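You operate a simulated robot arm through the tools that you are given. There is no shell and no other tool. Be economical: measure what you need, move in short steps, check, and stop when the job is done.

You are at the controls of a simulated robot arm. One attempt, no reset.

JOB
Test each weft under the violet light, then sort them: glowing on GLOWS, dull on PLAIN.
Fine: the lamp stays on.

Only the result counts: the job must be done as asked and must still hold three seconds after the hand-in. Knocking over, shifting, dropping, spilling or breaking anything else fails it.

ROBOT AND FRAMES
A 6-joint arm with a two-finger parallel gripper, fixed in place. Base frame: the origin is at the foot of the arm, x ahead of it, y to its left, z up; the work surface is at about z = 0.78. Readings come in m, rad, newtons and seconds.
With the tool pointing down near the work surface it reaches from about 0.24 to 0.64 m from the base axis. Its first joint turns from -1.152 to 1.152 rad. Payload 2.7 kg.
Tool frame: the origin (TCP) lies between the finger pads and is the grasp point; the fingertips stand 0.023 m ahead of it; z points along the fingers, y is the line along which they close. Largest opening 0.094 m; finger width 0.038, thickness 0.01; the body of the gripper, 0.054 by 0.096 m, starts 0.039 m behind the TCP.
Orientation is that of the tool frame in the base frame, as [roll, pitch, yaw] about the fixed x, y, z axes, in that order (R = Rz(yaw) Ry(pitch) Rx(roll)). With the fingers straight down and closing along the base's y, the tool's x points along the base's -x, its y along +y and its z along -z.

CONTROLS
- The arm moves only by the tool play_rows. Its argument "steps" is a list that holds one entry, the list of rows, each a list of 6 numbers: the shift along the tool's x, y, z in m, then the turn, a rotation vector about the tool's x, y, z in rad. In form: [[[x, y, z, wx, wy, wz], ...]]. A call has 1 to 10 rows; each row shifts and turns the commanded pose from where the row before left it, along the tool's axes as they then stand. "claw" is the opening, from 0 (shut) to 1 (fully open), set as the call begins (left out, the last holds). Rows are played at 5 a second. More than 0.05 m and 0.15 rad between two rows, or a gripper value outside its range, and nothing of the call is played. Where a pose cannot be reached the arm comes as near as it can. A force on the tool above 40 N (or 10 N above the force at the start of the call, whichever is more), or a blocked arm, ends the call early, and 0.2 s more pass. The fingers move at their own pace (about 0.045 m/s each) and stop on an object; they squeeze with about 36 N. The grip force told is the motor's: it shows also when the fingers shut on nothing. Time passes only in rows, and 0.2 s behind the last, so rows that do not move let the fingers close. The reply holds the time, the measured pose of the TCP, the force on the tool along the base axes, the opening and the grip force, in the units named above and with some noise, with the torque about the TCP (base axes, N m) and any sound that the robot's microphone picked up.
- Cameras (640 x 400 px; columns grow to the right, rows downward): "scene" is fixed at [0.0871, -0.4401, 1.41]; the picture's right is [0.70, -0.72, 0.00], its down [-0.42, -0.41, -0.81] and it looks along [0.58, 0.56, -0.59] (base axes); focal length 340 px, centre (320, 200). "wrist" rides on the gripper at [0.086, 0.016, -0.075] in the tool frame; the picture's right is [-0.18, 0.98, 0.00], its down [-0.58, -0.11, -0.81] and it looks along [-0.79, -0.15, 0.59] (tool axes); focal length 243 px, centre (320, 200). There is no depth. A picture from a camera that has moved, and an enlarged one, comes with that camera's place and axes in the base frame and with its lens. The place of the scene camera against the robot may be out by one fixed shift of up to 0.012 m in any direction.
- snapshot(camera): a new picture of that camera. No time passes.
- close_up(camera, box): a new picture of the part [left, top, right, bottom] of that camera's present view, enlarged. No time passes.
- close_job(): hands the job in; it is judged then, once.

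Work in short steps. Places have to be worked out from the pictures, the camera data and where the tool is seen: move nearer, look again, correct. Check each grasp and each placing, and mend what went wrong. You have 120 turns and 64 pictures in all, those below and enlarged ones among them. Open the gripper and draw the arm clear of the work before you hand the job in, unless the task says otherwise; then end with one line.

The tools are called after ">>>" as name(argument=value, ...) on one line, values as JSON. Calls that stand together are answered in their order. play_rows: Moves the arm, as the interface text tells. Its arguments: {"type":"object","properties":{"steps":{"type":"array","items":{"type":"array","items":{"type":"array","items":{"type":"number"}}}},"claw":{"type":"number"}},"required":["steps"]} The other tools are called the same way: snapshot (camera) takes a picture; close_up (camera, box) takes an enlarged picture of a part of a camera's view; close_job () hands the job in.

At the start:

```text
clock: 0.0
position: [0.3748, 0.22, 1.0517]
orientation: [3.141, 0.0, 3.141]
contact_force: [-0.1, -0.2, -0.3]
torque: [0.03, 0.03, -0.02]
grip_width: 0.0939
gripper_force: 0.1
```

scene: 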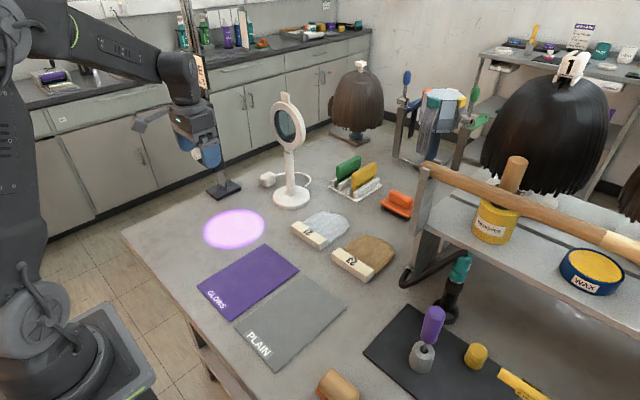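
wrist: 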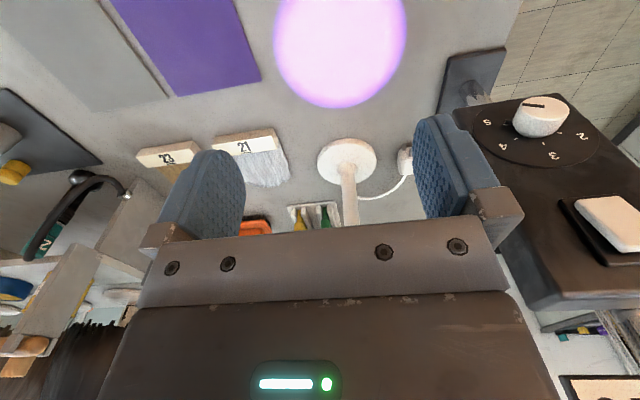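

I'll look closely at the wefts, the mats and the rest of the table before moving.

>>> close_up(camera="scene", box=[180, 180, 420, 330])

>>> close_up(camera="wrist", box=[100, 60, 420, 260])

```text
2.67 times, centred on (300, 255) of scene
camera zoom: at [0.0871, -0.4401, 1.41], right [0.7, -0.72, 0.0], down [-0.42, -0.41, -0.81], along [0.58, 0.56, -0.59], focal length 906 px, centre (373, 53)
```

zoom: 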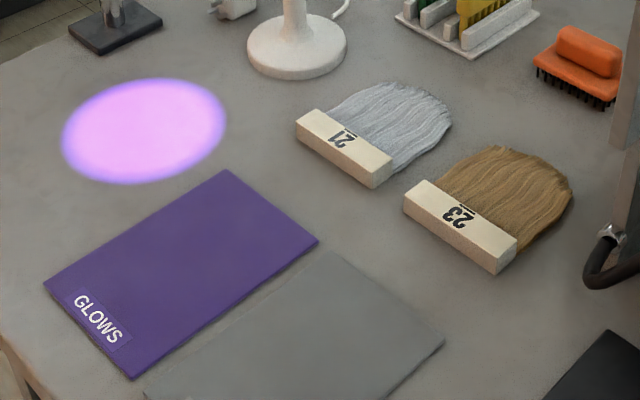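

```text
2.00 times, centred on (260, 160) of wrist
camera zoom: at [0.2891, 0.2381, 1.126], right [0.18, 0.98, 0.0], down [0.58, -0.11, 0.81], along [0.79, -0.15, -0.59], focal length 485 px, centre (440, 280)
```

zoom: 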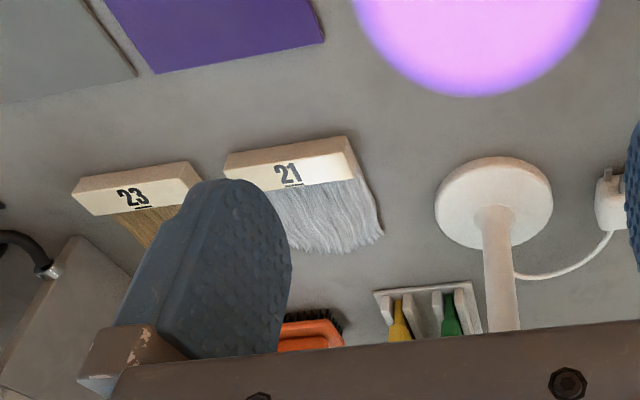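

Two wefts: 21 (silver) has its block near (0.558, 0.056), and 23 (gold) near (0.558, -0.095), with the hair pointing +x. The blocks are too long to grip along y, so I'll turn the tool 90° to close along x.

>>> play_rows(steps=[[[0, 0, 0, 0, 0, 0.15], [0, 0, 0, 0, 0, 0.15], [0, 0, 0, 0, 0, 0.15], [0, 0, 0, 0, 0, 0.15], [0, 0, 0, 0, 0, 0.15], [0, 0, 0, 0, 0, 0.15], [0, 0, 0, 0, 0, 0.15], [0, 0, 0, 0, 0, 0.15], [0, 0, 0, 0, 0, 0.15], [0, 0, 0, 0, 0, 0.15]]], claw=0.7)

```text
clock: 2.2
position: [0.3739, 0.2204, 1.0514]
orientation: [-3.14, -0.003, 1.641]
contact_force: [0.6, 0.2, 0.9]
torque: [0.01, 0.01, -0.01]
grip_width: 0.0657
gripper_force: 0.0
```

The turn worked. Next I finish it and move above weft 21, first along -y, then out along +x.

>>> play_rows(steps=[[[0, 0, 0, 0, 0, 0.07], [-0.04, 0, 0, 0, 0, 0], [-0.04, 0, 0, 0, 0, 0], [-0.04, 0, 0, 0, 0, 0], [-0.044, 0.02, 0, 0, 0, 0], [0, 0.04, 0, 0, 0, 0], [0, 0.04, 0.03, 0, 0, 0], [0, 0.04, 0.04, 0, 0, 0], [0, 0.044, 0.03, 0, 0, 0], [0, 0, 0, 0, 0, 0]]])

>>> snapshot(camera="wrist")

>>> snapshot(camera="scene")

```text
refused: row 8 steps farther than a row can; nothing moved
```

```text
59 pictures are left
camera wrist: at [0.3857, 0.3091, 1.126], right [0.99, -0.12, 0.0], down [-0.07, -0.59, 0.81], along [-0.09, -0.8, -0.59], focal length 243 px, centre (320, 200)
```

wrist: 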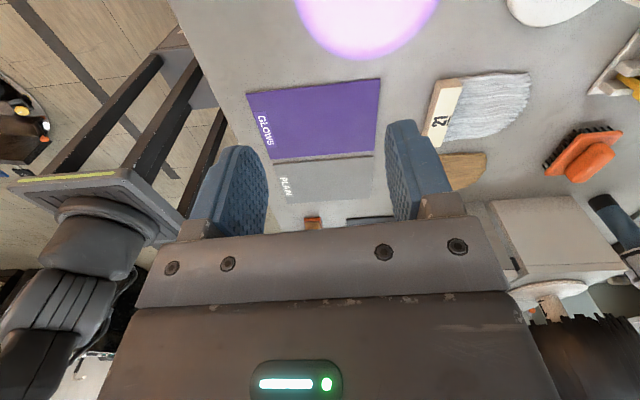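

```text
58 pictures are left
```

scene: 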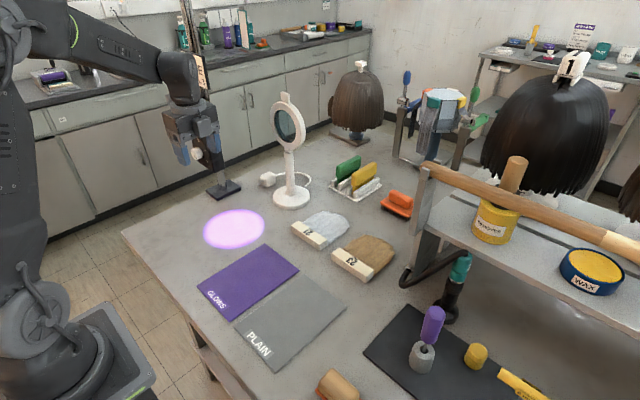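

One row was over the step limit, so I'm replaying the same move with smaller steps.

>>> play_rows(steps=[[[-0.01, 0, 0, 0, 0, 0.07], [-0.045, 0, 0, 0, 0, 0], [-0.045, 0, 0, 0, 0, 0], [-0.044, 0, 0, 0, 0, 0], [-0.02, 0.04, 0, 0, 0, 0], [0, 0.04, 0.025, 0, 0, 0], [0, 0.035, 0.035, 0, 0, 0], [0, 0.035, 0.035, 0, 0, 0], [0, 0.034, 0.025, 0, 0, 0], [0, 0, 0, 0, 0, 0]]])

>>> snapshot(camera="wrist")

>>> snapshot(camera="scene")

```text
clock: 4.4
position: [0.5594, 0.0569, 0.932]
orientation: [-3.141, -0.002, 1.572]
contact_force: [0.0, 0.2, 0.4]
torque: [-0.01, -0.04, -0.01]
grip_width: 0.0659
gripper_force: 0.0
```

```text
57 pictures are left
camera wrist: at [0.5768, 0.1451, 1.0069], right [0.98, -0.18, 0.0], down [-0.11, -0.58, 0.81], along [-0.15, -0.79, -0.59], focal length 243 px, centre (320, 200)
```

wrist: 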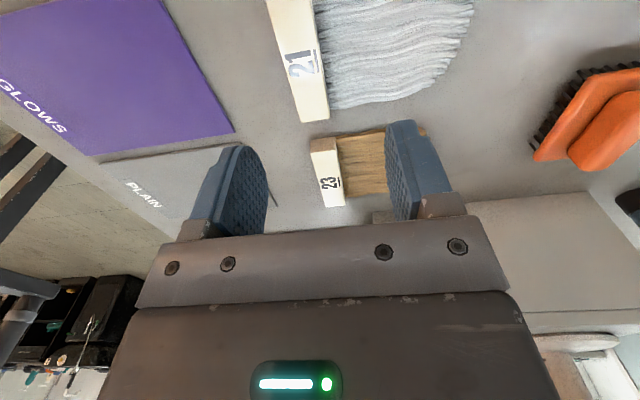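

```text
56 pictures are left
```

scene: 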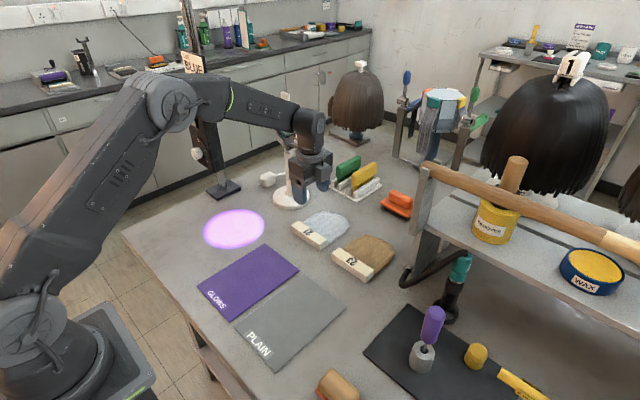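

The wrist view puts weft 21's block centre near x=0.547, so the scene camera is out by about -0.012 in x. I'll check how the hair meets the block on the side where the back finger goes.

>>> close_up(camera="wrist", box=[240, 0, 480, 150])

>>> close_up(camera="scene", box=[280, 195, 400, 290])

```text
2.67 times, centred on (360, 75) of wrist
camera zoom: at [0.5768, 0.1451, 1.0069], right [0.98, -0.18, 0.0], down [-0.11, -0.58, 0.81], along [-0.15, -0.79, -0.59], focal length 647 px, centre (213, 533)
```

zoom: 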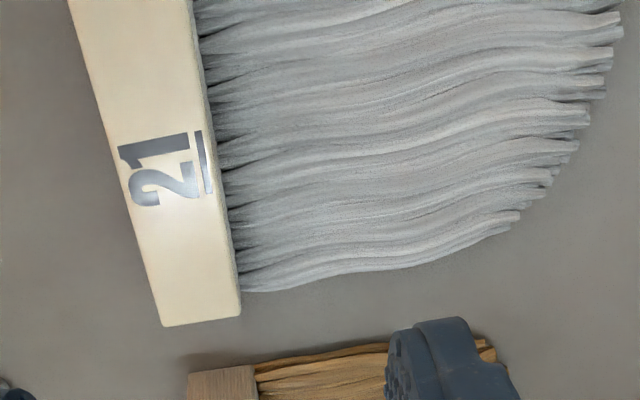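

```text
4.21 times, centred on (340, 242) of scene
camera zoom: at [0.0872, -0.4401, 1.41], right [0.7, -0.72, 0.0], down [-0.42, -0.41, -0.81], along [0.58, 0.56, -0.59], focal length 1430 px, centre (236, 21)
```

zoom: 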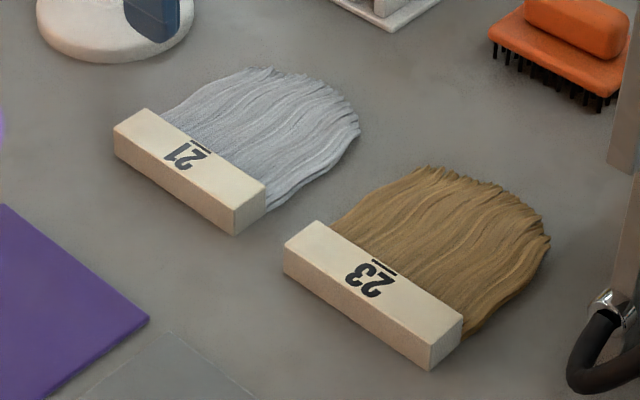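

The hair leaves the block about halfway up, so I'll grip only the upper half. I shift to x=0.547 and descend to TCP z≈0.818, watching the force.

>>> play_rows(steps=[[[0, -0.012, 0.03, 0, 0, 0], [0, 0, 0.03, 0, 0, 0], [0, 0, 0.03, 0, 0, 0], [0, 0, 0.012, 0, 0, 0], [0, 0, 0.012, 0, 0, 0], [0, 0, 0, 0, 0, 0]]])

>>> close_up(camera="scene", box=[260, 150, 400, 290])

>>> snapshot(camera="wrist")

```text
clock: 5.8
position: [0.548, 0.0571, 0.8189]
orientation: [-3.141, -0.001, 1.571]
contact_force: [-0.2, -0.1, -0.3]
torque: [0.0, -0.01, -0.01]
grip_width: 0.0659
gripper_force: 0.1
```

```text
2.86 times, centred on (330, 220) of scene
camera zoom: at [0.0872, -0.4401, 1.41], right [0.7, -0.72, 0.0], down [-0.42, -0.41, -0.81], along [0.58, 0.56, -0.59], focal length 971 px, centre (291, 143)
```

zoom: 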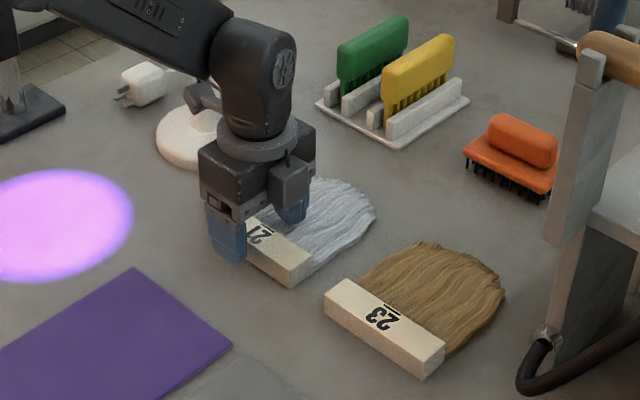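

```text
52 pictures are left
camera wrist: at [0.5653, 0.1453, 0.8923], right [0.98, -0.18, 0.0], down [-0.11, -0.58, 0.81], along [-0.15, -0.79, -0.59], focal length 243 px, centre (320, 200)
```

wrist: 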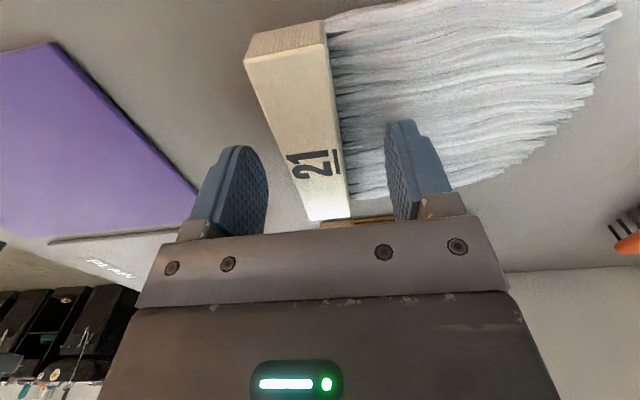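

The fingers straddle the block with no contact yet. I'll lower 5 mm more and close.

>>> play_rows(steps=[[[0, 0, 0.003, 0, 0, 0], [0, 0, 0.002, 0, 0, 0], [0, 0, 0, 0, 0, 0]]])

>>> play_rows(steps=[[[0, 0, 0, 0, 0, 0], [0, 0, 0, 0, 0, 0], [0, 0, 0, 0, 0, 0], [0, 0, 0, 0, 0, 0], [0, 0, 0, 0, 0, 0]]], claw=0)

>>> snapshot(camera="wrist")

```text
clock: 6.6
position: [0.5486, 0.0573, 0.8127]
orientation: [-3.142, -0.003, 1.573]
contact_force: [0.0, -0.1, 0.0]
torque: [-0.05, 0.0, 0.0]
grip_width: 0.0659
gripper_force: 0.0
```

```text
clock: 7.8
position: [0.5487, 0.0572, 0.813]
orientation: [3.141, -0.004, 1.574]
contact_force: [0.5, 0.4, 0.5]
torque: [0.01, 0.01, 0.0]
grip_width: 0.0287
gripper_force: 35.8
```

```text
51 pictures are left
camera wrist: at [0.5652, 0.1454, 0.8873], right [0.98, -0.18, 0.0], down [-0.11, -0.58, 0.81], along [-0.15, -0.79, -0.59], focal length 243 px, centre (320, 200)
```

wrist: 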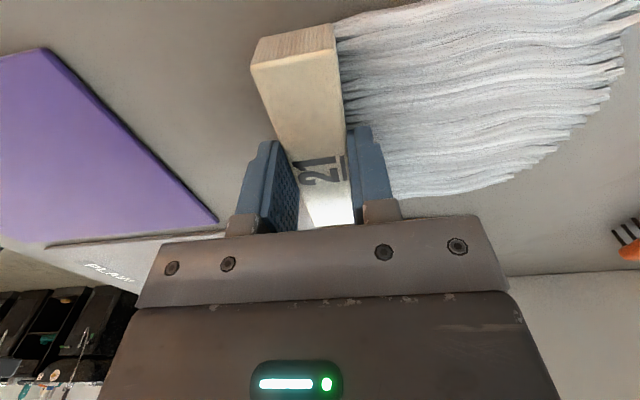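

Gripped at 28.7 mm with 36 N. I'll lift it and carry it -x then +y, so the hair sits over the violet spot at about (0.428, 0.234).

>>> play_rows(steps=[[[0, 0, -0.02, 0, 0, 0], [0, 0, -0.03, 0, 0, 0], [0, -0.04, -0.01, 0, 0, 0], [0, -0.045, 0, 0, 0, 0], [0, -0.045, 0, 0, 0, 0], [0, -0.045, 0, 0, 0, 0], [0.02, -0.018, 0, 0, 0, 0], [0.045, 0, 0, 0, 0, 0], [0.045, 0, 0, 0, 0, 0], [0, 0, 0, 0, 0, 0]]])

>>> play_rows(steps=[[[0.045, 0, 0, 0, 0, 0], [0.022, 0, 0, 0, 0, 0], [0, 0, 0.03, 0, 0, 0], [0, 0, 0, 0, 0, 0], [0, 0, 0, 0, 0, 0]]])

>>> snapshot(camera="scene")

>>> snapshot(camera="wrist")

```text
clock: 10.0
position: [0.3553, 0.1667, 0.8734]
orientation: [3.142, -0.002, 1.573]
contact_force: [0.2, -0.9, -0.6]
torque: [-0.02, 0.02, 0.01]
grip_width: 0.0287
gripper_force: 36.2
```

```text
clock: 11.2
position: [0.3534, 0.2328, 0.8448]
orientation: [-3.141, -0.002, 1.573]
contact_force: [0.4, -0.4, 0.0]
torque: [0.0, 0.05, -0.03]
grip_width: 0.029
gripper_force: 36.0
```

```text
50 pictures are left
```

scene: 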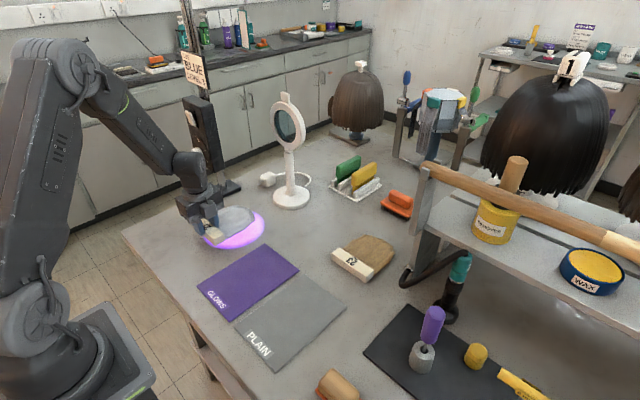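

```text
49 pictures are left
camera wrist: at [0.3709, 0.3209, 0.9183], right [0.98, -0.18, 0.0], down [-0.11, -0.58, 0.81], along [-0.15, -0.79, -0.59], focal length 243 px, centre (320, 200)
```

wrist: 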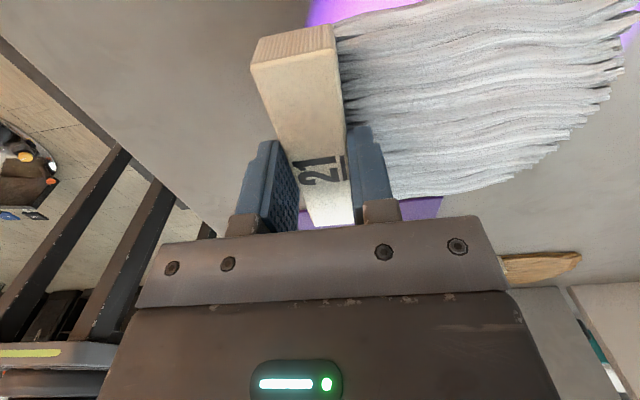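

The hair now covers the spot with no obvious glow, but it's still 3 cm up. There is a sign on the stand, so I'll read it and look closely at the hair.

>>> close_up(camera="scene", box=[170, 40, 230, 100])

>>> close_up(camera="scene", box=[170, 170, 290, 270])

```text
6.67 times, centred on (200, 70) of scene
camera zoom: at [0.0872, -0.4401, 1.41], right [0.7, -0.72, 0.0], down [-0.42, -0.41, -0.81], along [0.58, 0.56, -0.59], focal length 2265 px, centre (1120, 1067)
```

zoom: 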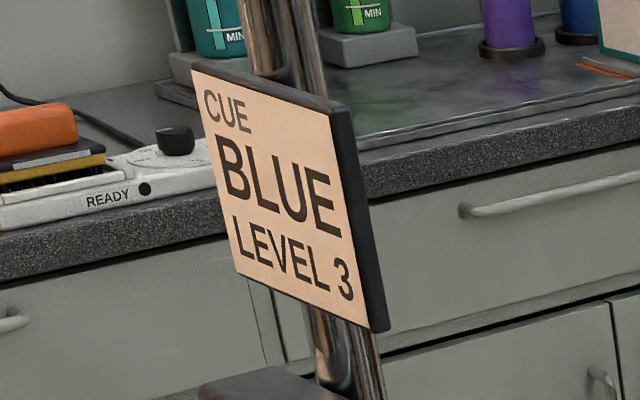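

```text
4.00 times, centred on (230, 220) of scene
camera zoom: at [0.0872, -0.4401, 1.41], right [0.7, -0.72, 0.0], down [-0.42, -0.41, -0.81], along [0.58, 0.56, -0.59], focal length 1359 px, centre (680, 120)
```

zoom: 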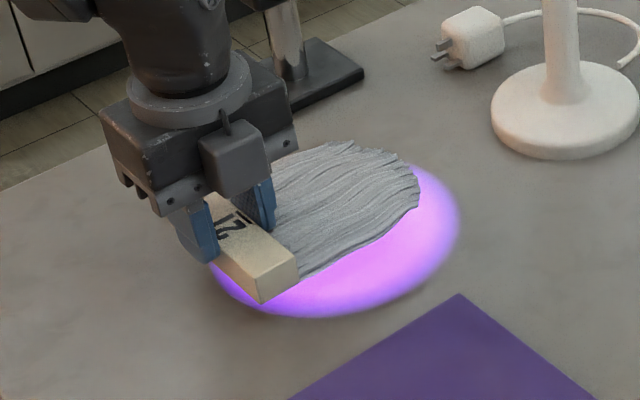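

The silver hair looks dull so far. To be sure the test is valid I'll lower it to just above the table with the hair centred in the spot, wait a few moments and look again.

>>> play_rows(steps=[[[0, 0.01, 0.01, 0, 0, 0], [0, 0.004, 0.01, 0, 0, 0], [0, 0, 0.007, 0, 0, 0], [0, 0, 0, 0, 0, 0], [0, 0, 0, 0, 0, 0], [0, 0, 0, 0, 0, 0], [0, 0, 0, 0, 0, 0], [0, 0, 0, 0, 0, 0], [0, 0, 0, 0, 0, 0], [0, 0, 0, 0, 0, 0]]])

>>> close_up(camera="scene", box=[170, 170, 290, 270])

>>> snapshot(camera="wrist")

```text
clock: 13.4
position: [0.3695, 0.2337, 0.8163]
orientation: [3.141, -0.002, 1.572]
contact_force: [-0.2, 0.0, -1.3]
torque: [0.01, -0.02, -0.01]
grip_width: 0.0286
gripper_force: 35.7
```

```text
4.00 times, centred on (230, 220) of scene
camera zoom: at [0.0872, -0.4401, 1.41], right [0.7, -0.72, 0.0], down [-0.42, -0.41, -0.81], along [0.58, 0.56, -0.59], focal length 1359 px, centre (680, 120)
```

zoom: 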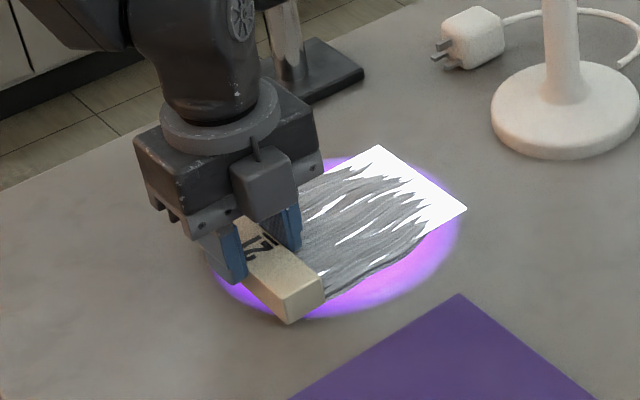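

```text
45 pictures are left
camera wrist: at [0.3852, 0.3212, 0.8907], right [0.98, -0.18, 0.0], down [-0.11, -0.58, 0.81], along [-0.15, -0.79, -0.59], focal length 243 px, centre (320, 200)
```

wrist: 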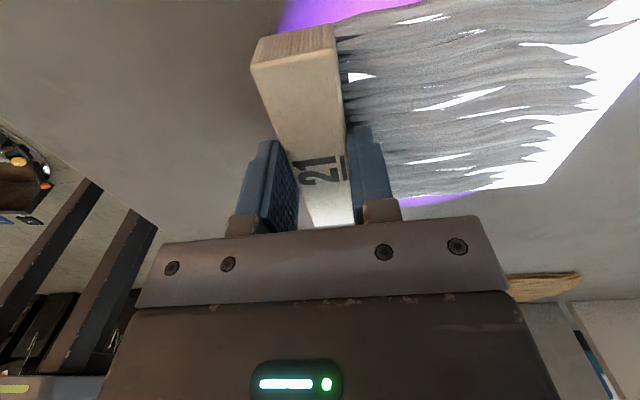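

Once near the table the hair lights up bright white, so weft 21 reacts to the lamp. I'll lift it, check the reaction fades, and carry it to GLOWS (centre about (0.350, 0.056), so TCP x≈0.29).

>>> play_rows(steps=[[[0, 0, -0.03, 0, 0, 0], [0, -0.01, -0.03, 0, 0, 0], [0, -0.045, 0, 0, 0, 0], [-0.035, -0.025, 0, 0, 0, 0], [-0.045, 0, 0, 0, 0, 0], [-0.045, 0, 0, 0, 0, 0], [-0.045, 0, 0, 0, 0, 0], [-0.008, 0, 0.02, 0, 0, 0], [0, 0, 0, 0, 0, 0]]])

>>> snapshot(camera="scene")

>>> snapshot(camera="wrist")

```text
clock: 15.4
position: [0.2881, 0.0542, 0.8581]
orientation: [-3.141, -0.001, 1.574]
contact_force: [0.0, 0.1, -0.6]
torque: [-0.04, 0.01, 0.03]
grip_width: 0.0288
gripper_force: 36.4
```

```text
44 pictures are left
```

scene: 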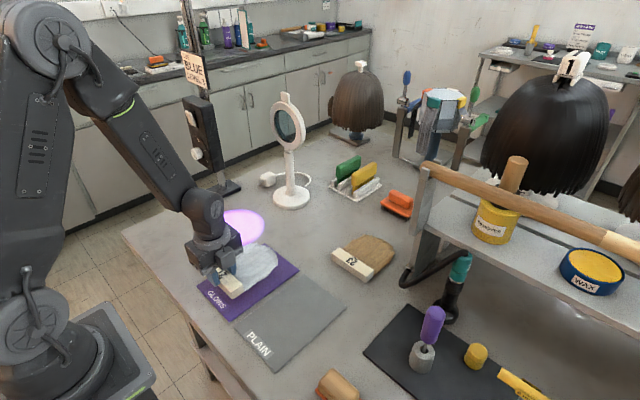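

```text
43 pictures are left
camera wrist: at [0.3049, 0.1437, 0.932], right [0.98, -0.18, 0.0], down [-0.11, -0.58, 0.81], along [-0.15, -0.79, -0.59], focal length 243 px, centre (320, 200)
```

wrist: 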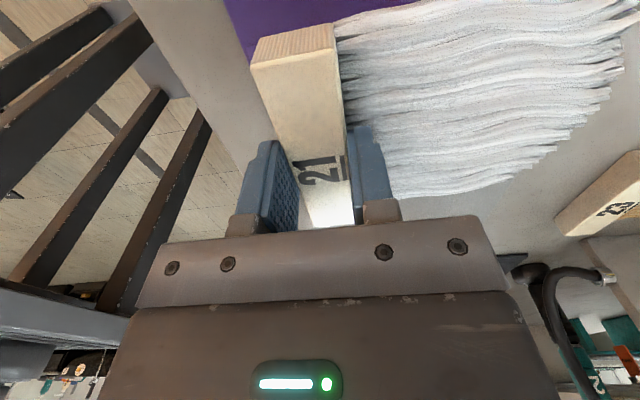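

The glow stopped outside the light, so it was a real reaction. I'm lowering it onto the GLOWS mat.

>>> play_rows(steps=[[[0, 0, 0.02, 0, 0, 0], [0, 0, 0.015, 0, 0, 0], [0, 0, 0.006, 0, 0, 0], [0, 0, 0.001, 0, 0, 0], [0, 0, 0, 0, 0, 0]]])

>>> close_up(camera="scene", box=[180, 220, 310, 330])

```text
clock: 16.2
position: [0.2874, 0.0566, 0.817]
orientation: [3.14, -0.003, 1.573]
contact_force: [-3.8, -0.8, 13.3]
torque: [0.04, 0.12, 0.0]
grip_width: 0.029
gripper_force: 36.0
stopped in row 4: the force on the tool passed its limit at 46 N (the readings are from after the stop); the commanded pose is now the measured one
```

```text
3.64 times, centred on (245, 275) of scene
camera zoom: at [0.0869, -0.4402, 1.41], right [0.7, -0.72, 0.0], down [-0.42, -0.41, -0.81], along [0.58, 0.56, -0.59], focal length 1235 px, centre (593, -73)
```

zoom: 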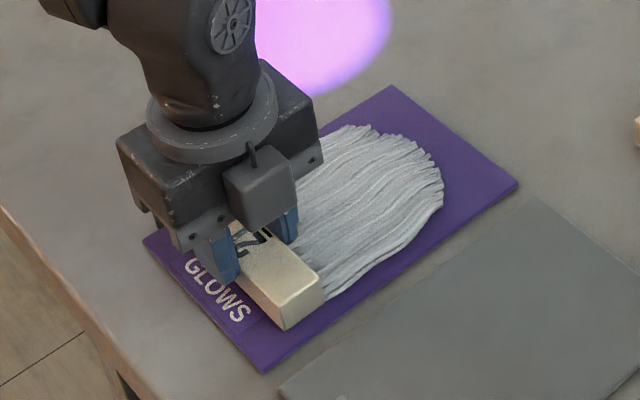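

It's resting fully on the GLOWS mat. I'll release and rise.

>>> play_rows(steps=[[[0, 0, 0, 0, 0, 0], [0, 0, 0, 0, 0, 0], [0, 0, 0, 0, 0, 0], [0, 0, 0, 0, 0, 0]]], claw=0.65)

>>> play_rows(steps=[[[0, 0, -0.02, 0, 0, 0], [0, 0, -0.04, 0, 0, 0], [0, 0, -0.045, 0, 0, 0], [0, 0.045, -0.01, 0, 0, 0], [-0.035, 0.03, 0, 0, 0, 0], [-0.03, 0.035, 0, 0, 0, 0], [-0.03, 0.035, 0, 0, 0, 0], [-0.03, 0.035, 0, 0, 0, 0], [-0.027, 0.035, 0, 0, 0, 0], [0, 0.045, 0, 0, 0, 0]]])

>>> snapshot(camera="scene")

>>> snapshot(camera="wrist")

```text
clock: 17.2
position: [0.2885, 0.0555, 0.8184]
orientation: [3.14, -0.002, 1.572]
contact_force: [1.0, 0.4, 0.0]
torque: [0.03, -0.01, 0.03]
grip_width: 0.0613
gripper_force: 0.1
```

```text
clock: 19.4
position: [0.5497, -0.0959, 0.9308]
orientation: [3.141, -0.002, 1.574]
contact_force: [-0.4, -0.4, 0.5]
torque: [0.01, 0.02, 0.0]
grip_width: 0.061
gripper_force: 0.1
```

```text
41 pictures are left
```

scene: 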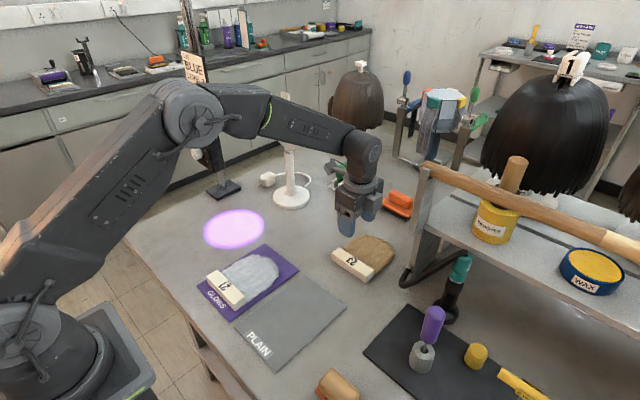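

```text
40 pictures are left
camera wrist: at [0.5663, -0.0083, 1.0057], right [0.98, -0.18, 0.0], down [-0.11, -0.58, 0.81], along [-0.15, -0.79, -0.59], focal length 243 px, centre (320, 200)
```

wrist: 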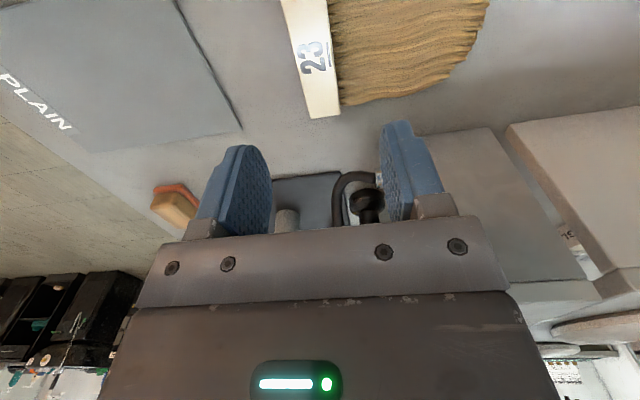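

Weft 21 sits well on GLOWS. The block of 23 measures at centre (0.547, -0.092), parallel to y, so I'm descending the same way as before.

>>> play_rows(steps=[[[0.003, -0.002, 0.03, 0, 0, 0], [0, 0, 0.03, 0, 0, 0], [0, 0, 0.03, 0, 0, 0], [0, 0, 0.015, 0, 0, 0], [0, 0, 0.008, 0, 0, 0], [0, 0, 0.004, 0, 0, 0], [0, 0, 0, 0, 0, 0]]])

>>> snapshot(camera="wrist")

```text
clock: 21.0
position: [0.5468, -0.0928, 0.8151]
orientation: [3.139, -0.001, 1.572]
contact_force: [0.1, 0.9, 0.0]
torque: [0.01, 0.01, 0.03]
grip_width: 0.0609
gripper_force: 0.0
```

```text
39 pictures are left
camera wrist: at [0.5639, -0.004, 0.8891], right [0.98, -0.18, 0.0], down [-0.11, -0.58, 0.81], along [-0.15, -0.79, -0.59], focal length 243 px, centre (320, 200)
```

wrist: 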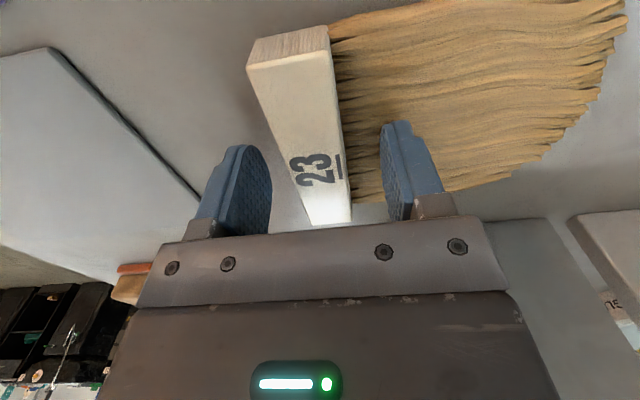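

It's aligned, so I close and make a small lift to check the grip.

>>> play_rows(steps=[[[0, 0, 0.001, 0, 0, 0], [0, 0, 0, 0, 0, 0], [0, 0, 0, 0, 0, 0], [0, 0, 0, 0, 0, 0], [0, 0, 0, 0, 0, 0]]], claw=0)

>>> play_rows(steps=[[[0, 0, -0.03, 0, 0, 0], [0, 0, -0.03, 0, 0, 0], [0, 0, -0.03, 0, 0, 0], [0, -0.047, 0, 0, 0, 0], [0.03, -0.035, 0, 0, 0, 0], [0.03, -0.035, 0, 0, 0, 0], [0.03, -0.035, 0, 0, 0, 0], [0.04, -0.025, 0, 0, 0, 0], [0.045, 0, 0, 0, 0, 0], [0.045, 0, 0, 0, 0, 0]]])

>>> play_rows(steps=[[[0.045, 0, 0, 0, 0, 0], [0.045, 0, 0, 0, 0, 0], [0.017, 0, 0, 0, 0, 0], [0, 0, 0, 0, 0, 0]]])

>>> snapshot(camera="scene")

```text
clock: 22.2
position: [0.5466, -0.0924, 0.8139]
orientation: [3.14, -0.003, 1.573]
contact_force: [1.3, -1.0, 1.1]
torque: [0.07, 0.02, 0.0]
grip_width: 0.0287
gripper_force: 36.3
```

```text
clock: 24.4
position: [0.3684, 0.1274, 0.9039]
orientation: [3.14, -0.003, 1.574]
contact_force: [-0.1, 0.1, 0.0]
torque: [0.0, 0.04, 0.0]
grip_width: 0.0284
gripper_force: 35.8
```

```text
clock: 25.4
position: [0.369, 0.2338, 0.9032]
orientation: [3.14, -0.003, 1.573]
contact_force: [0.1, 1.3, -1.3]
torque: [-0.02, 0.03, -0.01]
grip_width: 0.0287
gripper_force: 36.5
```

```text
38 pictures are left
```

scene: 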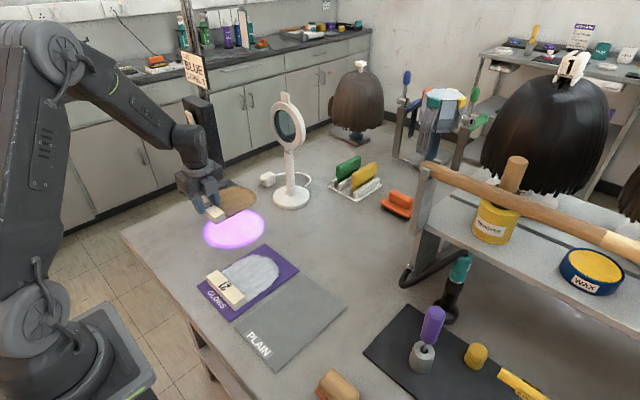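

Weft 23 is above the spot. I'll lower it to the same height as in the test of 21 (0.816) and dwell.

>>> play_rows(steps=[[[0, 0, 0.04, 0, 0, 0], [0, 0, 0.03, 0, 0, 0], [0, 0, 0.012, 0, 0, 0], [0, 0, 0.005, 0, 0, 0], [0, 0, 0, 0, 0, 0], [0, 0, 0, 0, 0, 0], [0, 0, 0, 0, 0, 0], [0, 0, 0, 0, 0, 0], [0, 0, 0, 0, 0, 0], [0, 0, 0, 0, 0, 0]]])

>>> close_up(camera="scene", box=[170, 170, 290, 270])

>>> snapshot(camera="wrist")

```text
clock: 27.6
position: [0.3692, 0.2351, 0.8163]
orientation: [3.139, -0.002, 1.572]
contact_force: [-0.7, -0.4, 0.7]
torque: [-0.02, 0.02, -0.03]
grip_width: 0.0289
gripper_force: 36.1
```

```text
4.00 times, centred on (230, 220) of scene
camera zoom: at [0.0872, -0.4401, 1.41], right [0.7, -0.72, 0.0], down [-0.42, -0.41, -0.81], along [0.58, 0.56, -0.59], focal length 1359 px, centre (680, 120)
```

zoom: 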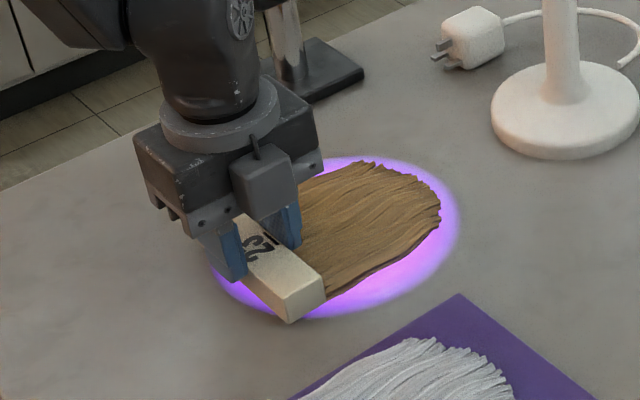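

```text
36 pictures are left
camera wrist: at [0.3859, 0.3225, 0.8912], right [0.98, -0.18, 0.0], down [-0.11, -0.58, 0.81], along [-0.15, -0.79, -0.59], focal length 243 px, centre (320, 200)
```

wrist: 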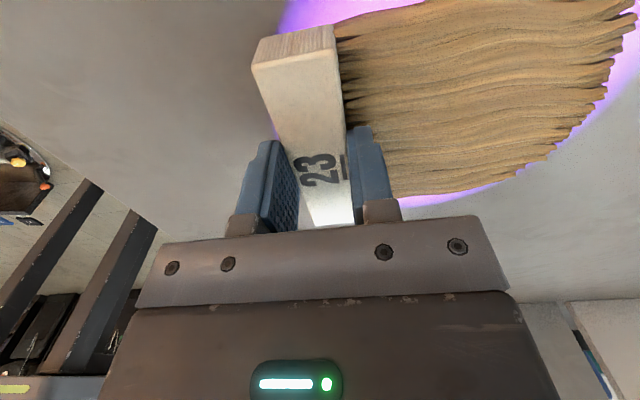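

In the identical pose weft 23 stays dull, so it goes to PLAIN (centre about (0.347, -0.096), TCP x≈0.288). I'll carry it high over weft 21.

>>> play_rows(steps=[[[0, 0, -0.035, 0, 0, 0], [0, 0, -0.04, 0, 0, 0], [-0.02, -0.04, -0.01, 0, 0, 0], [-0.025, -0.04, 0, 0, 0, 0], [-0.045, 0, 0, 0, 0, 0], [-0.048, 0, 0, 0, 0, 0], [-0.048, 0, 0, 0, 0, 0], [-0.048, 0, 0, 0, 0, 0], [-0.048, 0, 0, 0, 0, 0], [-0.048, 0, 0, 0, 0, 0]]])

>>> play_rows(steps=[[[0, 0, 0.03, 0, 0, 0], [0, 0, 0.03, 0, 0, 0], [0, 0, 0, 0, 0, 0]]])

>>> close_up(camera="scene", box=[180, 220, 370, 380])

```text
clock: 29.8
position: [0.2885, -0.0945, 0.9001]
orientation: [3.141, -0.001, 1.574]
contact_force: [0.6, -0.2, -0.4]
torque: [-0.02, 0.0, -0.03]
grip_width: 0.029
gripper_force: 36.3
```

```text
clock: 30.6
position: [0.2907, -0.095, 0.8406]
orientation: [3.139, -0.001, 1.573]
contact_force: [0.5, -0.7, 0.4]
torque: [0.02, -0.01, -0.03]
grip_width: 0.0287
gripper_force: 36.2
```

```text
2.50 times, centred on (275, 300) of scene
camera zoom: at [0.0872, -0.4401, 1.41], right [0.7, -0.72, 0.0], down [-0.42, -0.41, -0.81], along [0.58, 0.56, -0.59], focal length 849 px, centre (432, -50)
```

zoom: 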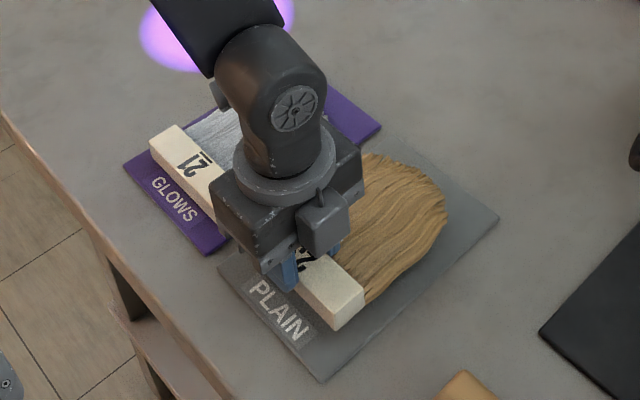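

It's well aligned over PLAIN, so I'm lowering gently to contact.

>>> play_rows(steps=[[[0, 0, 0.01, 0, 0, 0], [0, 0, 0.006, 0, 0, 0], [0, 0, 0.003, 0, 0, 0], [0, 0, 0.002, 0, 0, 0], [0, 0, 0.001, 0, 0, 0], [0, 0, 0, 0, 0, 0]]])

```text
clock: 32.0
position: [0.2888, -0.0958, 0.8205]
orientation: [3.14, -0.002, 1.573]
contact_force: [0.4, 0.5, 0.0]
torque: [-0.02, -0.01, 0.02]
grip_width: 0.0287
gripper_force: 35.8
```

There's no contact yet. On the other mat contact came at about 0.817, so I'll go a little lower.

>>> play_rows(steps=[[[0, 0, 0.001, 0, 0, 0], [0, 0, 0.001, 0, 0, 0], [0, 0, 0.001, 0, 0, 0], [0, 0, 0.001, 0, 0, 0], [0, 0, 0, 0, 0, 0]]])

```text
clock: 32.8
position: [0.2908, -0.0952, 0.8192]
orientation: [3.14, -0.002, 1.572]
contact_force: [-3.9, 1.3, 10.7]
torque: [0.02, 0.13, -0.01]
grip_width: 0.0288
gripper_force: 35.5
stopped in row 3: the force on the tool passed its limit at 46 N (the readings are from after the stop); the commanded pose is now the measured one
```

It's resting on the mat. I'll release, rise straight up and move clear.

>>> play_rows(steps=[[[0, 0, 0, 0, 0, 0], [0, 0, 0, 0, 0, 0], [0, 0, 0, 0, 0, 0], [0, 0, 0, 0, 0, 0]]], claw=0.65)

>>> play_rows(steps=[[[0, 0, -0.02, 0, 0, 0], [0, 0, -0.04, 0, 0, 0], [0, 0, -0.045, 0, 0, 0], [0, 0, -0.045, 0, 0, 0], [0, 0, -0.045, 0, 0, 0], [0.045, 0, 0, 0, 0, 0], [0.045, 0, 0, 0, 0, 0], [0.045, 0, 0, 0, 0, 0], [0.045, 0, 0, 0, 0, 0], [0.045, 0, 0, 0, 0, 0]]])

>>> play_rows(steps=[[[0.045, 0.02, 0, 0, 0, 0], [0.045, 0.02, 0, 0, 0, 0], [0, 0, 0, 0, 0, 0]]])

>>> snapshot(camera="scene")

>>> close_up(camera="scene", box=[180, 220, 370, 380])

```text
clock: 33.8
position: [0.2897, -0.0959, 0.8189]
orientation: [3.138, -0.001, 1.572]
contact_force: [-0.3, -0.6, -0.8]
torque: [0.01, 0.0, 0.0]
grip_width: 0.0612
gripper_force: 0.0
```

```text
clock: 36.0
position: [0.2909, 0.1293, 1.0136]
orientation: [3.14, 0.0, 1.572]
contact_force: [-0.8, 0.4, 0.0]
torque: [0.03, 0.04, -0.01]
grip_width: 0.0613
gripper_force: 0.1
```

```text
clock: 36.8
position: [0.3305, 0.2185, 1.0151]
orientation: [3.14, -0.002, 1.573]
contact_force: [-0.6, -0.8, 0.2]
torque: [0.0, -0.02, 0.0]
grip_width: 0.061
gripper_force: 0.1
```

```text
34 pictures are left
```

scene: 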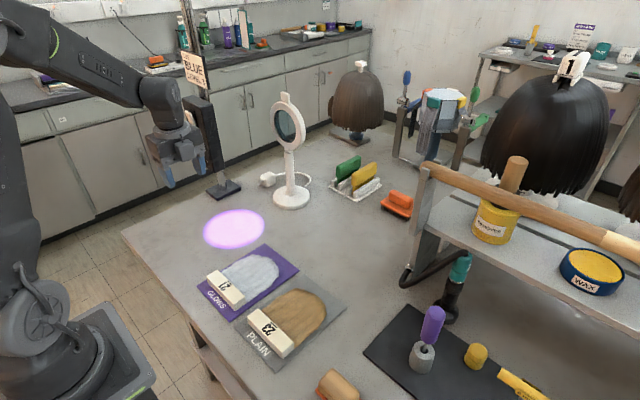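

```text
2.50 times, centred on (275, 300) of scene
camera zoom: at [0.0872, -0.4401, 1.41], right [0.7, -0.72, 0.0], down [-0.42, -0.41, -0.81], along [0.58, 0.56, -0.59], focal length 849 px, centre (432, -50)
```

zoom: 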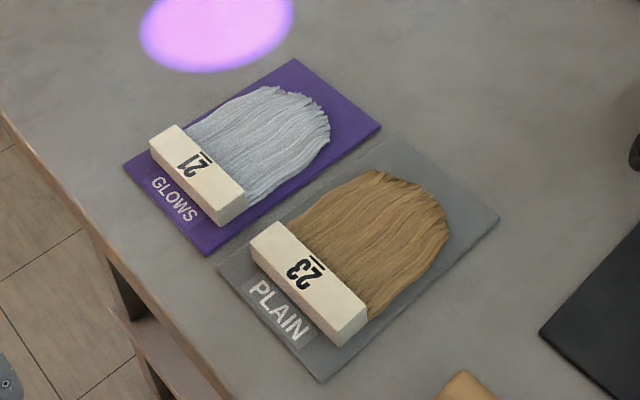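

Both wefts are fully on their mats. Before handing in, I'll check that no other weft (a "22", say) is hidden elsewhere on the bench.

>>> close_up(camera="scene", box=[300, 180, 640, 400])

>>> close_up(camera="scene", box=[220, 80, 480, 240])

>>> snapshot(camera="wrist")

```text
1.82 times, centred on (470, 290) of scene
camera zoom: at [0.0872, -0.4401, 1.41], right [0.7, -0.72, 0.0], down [-0.42, -0.41, -0.81], along [0.58, 0.56, -0.59], focal length 618 px, centre (47, 36)
```

zoom: 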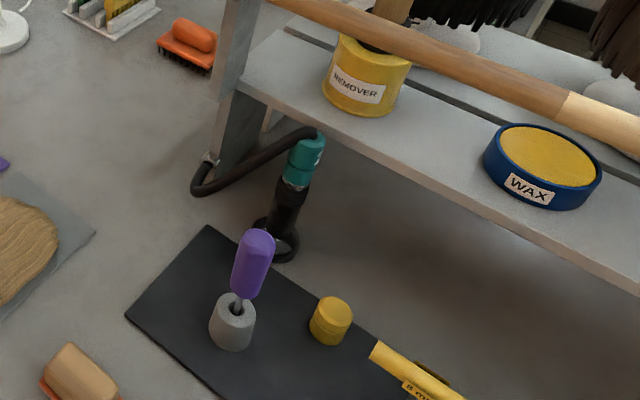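

```text
2.46 times, centred on (350, 160) of scene
camera zoom: at [0.0872, -0.4401, 1.41], right [0.7, -0.72, 0.0], down [-0.42, -0.41, -0.81], along [0.58, 0.56, -0.59], focal length 836 px, centre (246, 298)
```

zoom: 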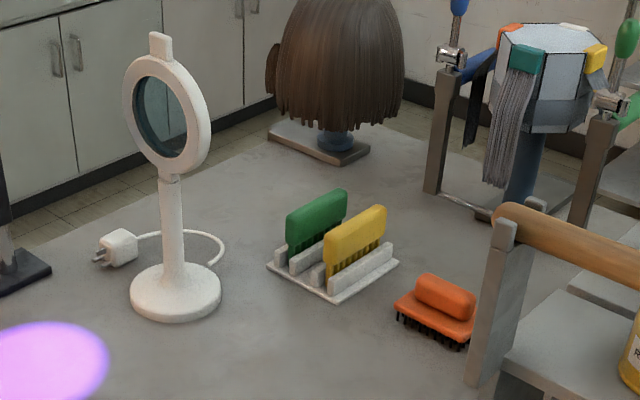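

```text
30 pictures are left
camera wrist: at [0.3468, 0.3074, 1.0894], right [0.98, -0.18, 0.0], down [-0.11, -0.58, 0.81], along [-0.15, -0.79, -0.59], focal length 243 px, centre (320, 200)
```

wrist: 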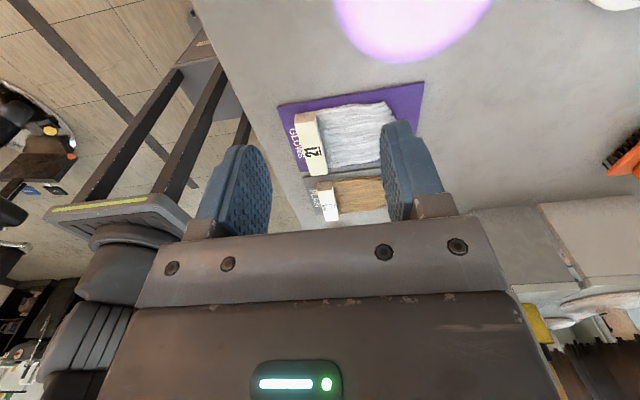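

There are no other numbered wefts in view. Both are placed, the gripper is open and the arm is clear, so I'm handing in.

>>> close_job()

```text
The job is handed in.
```

Both wefts were tested under the violet light and sorted: 21 glowed and is on GLOWS, 23 stayed dull and is on PLAIN, and the lamp is still on.
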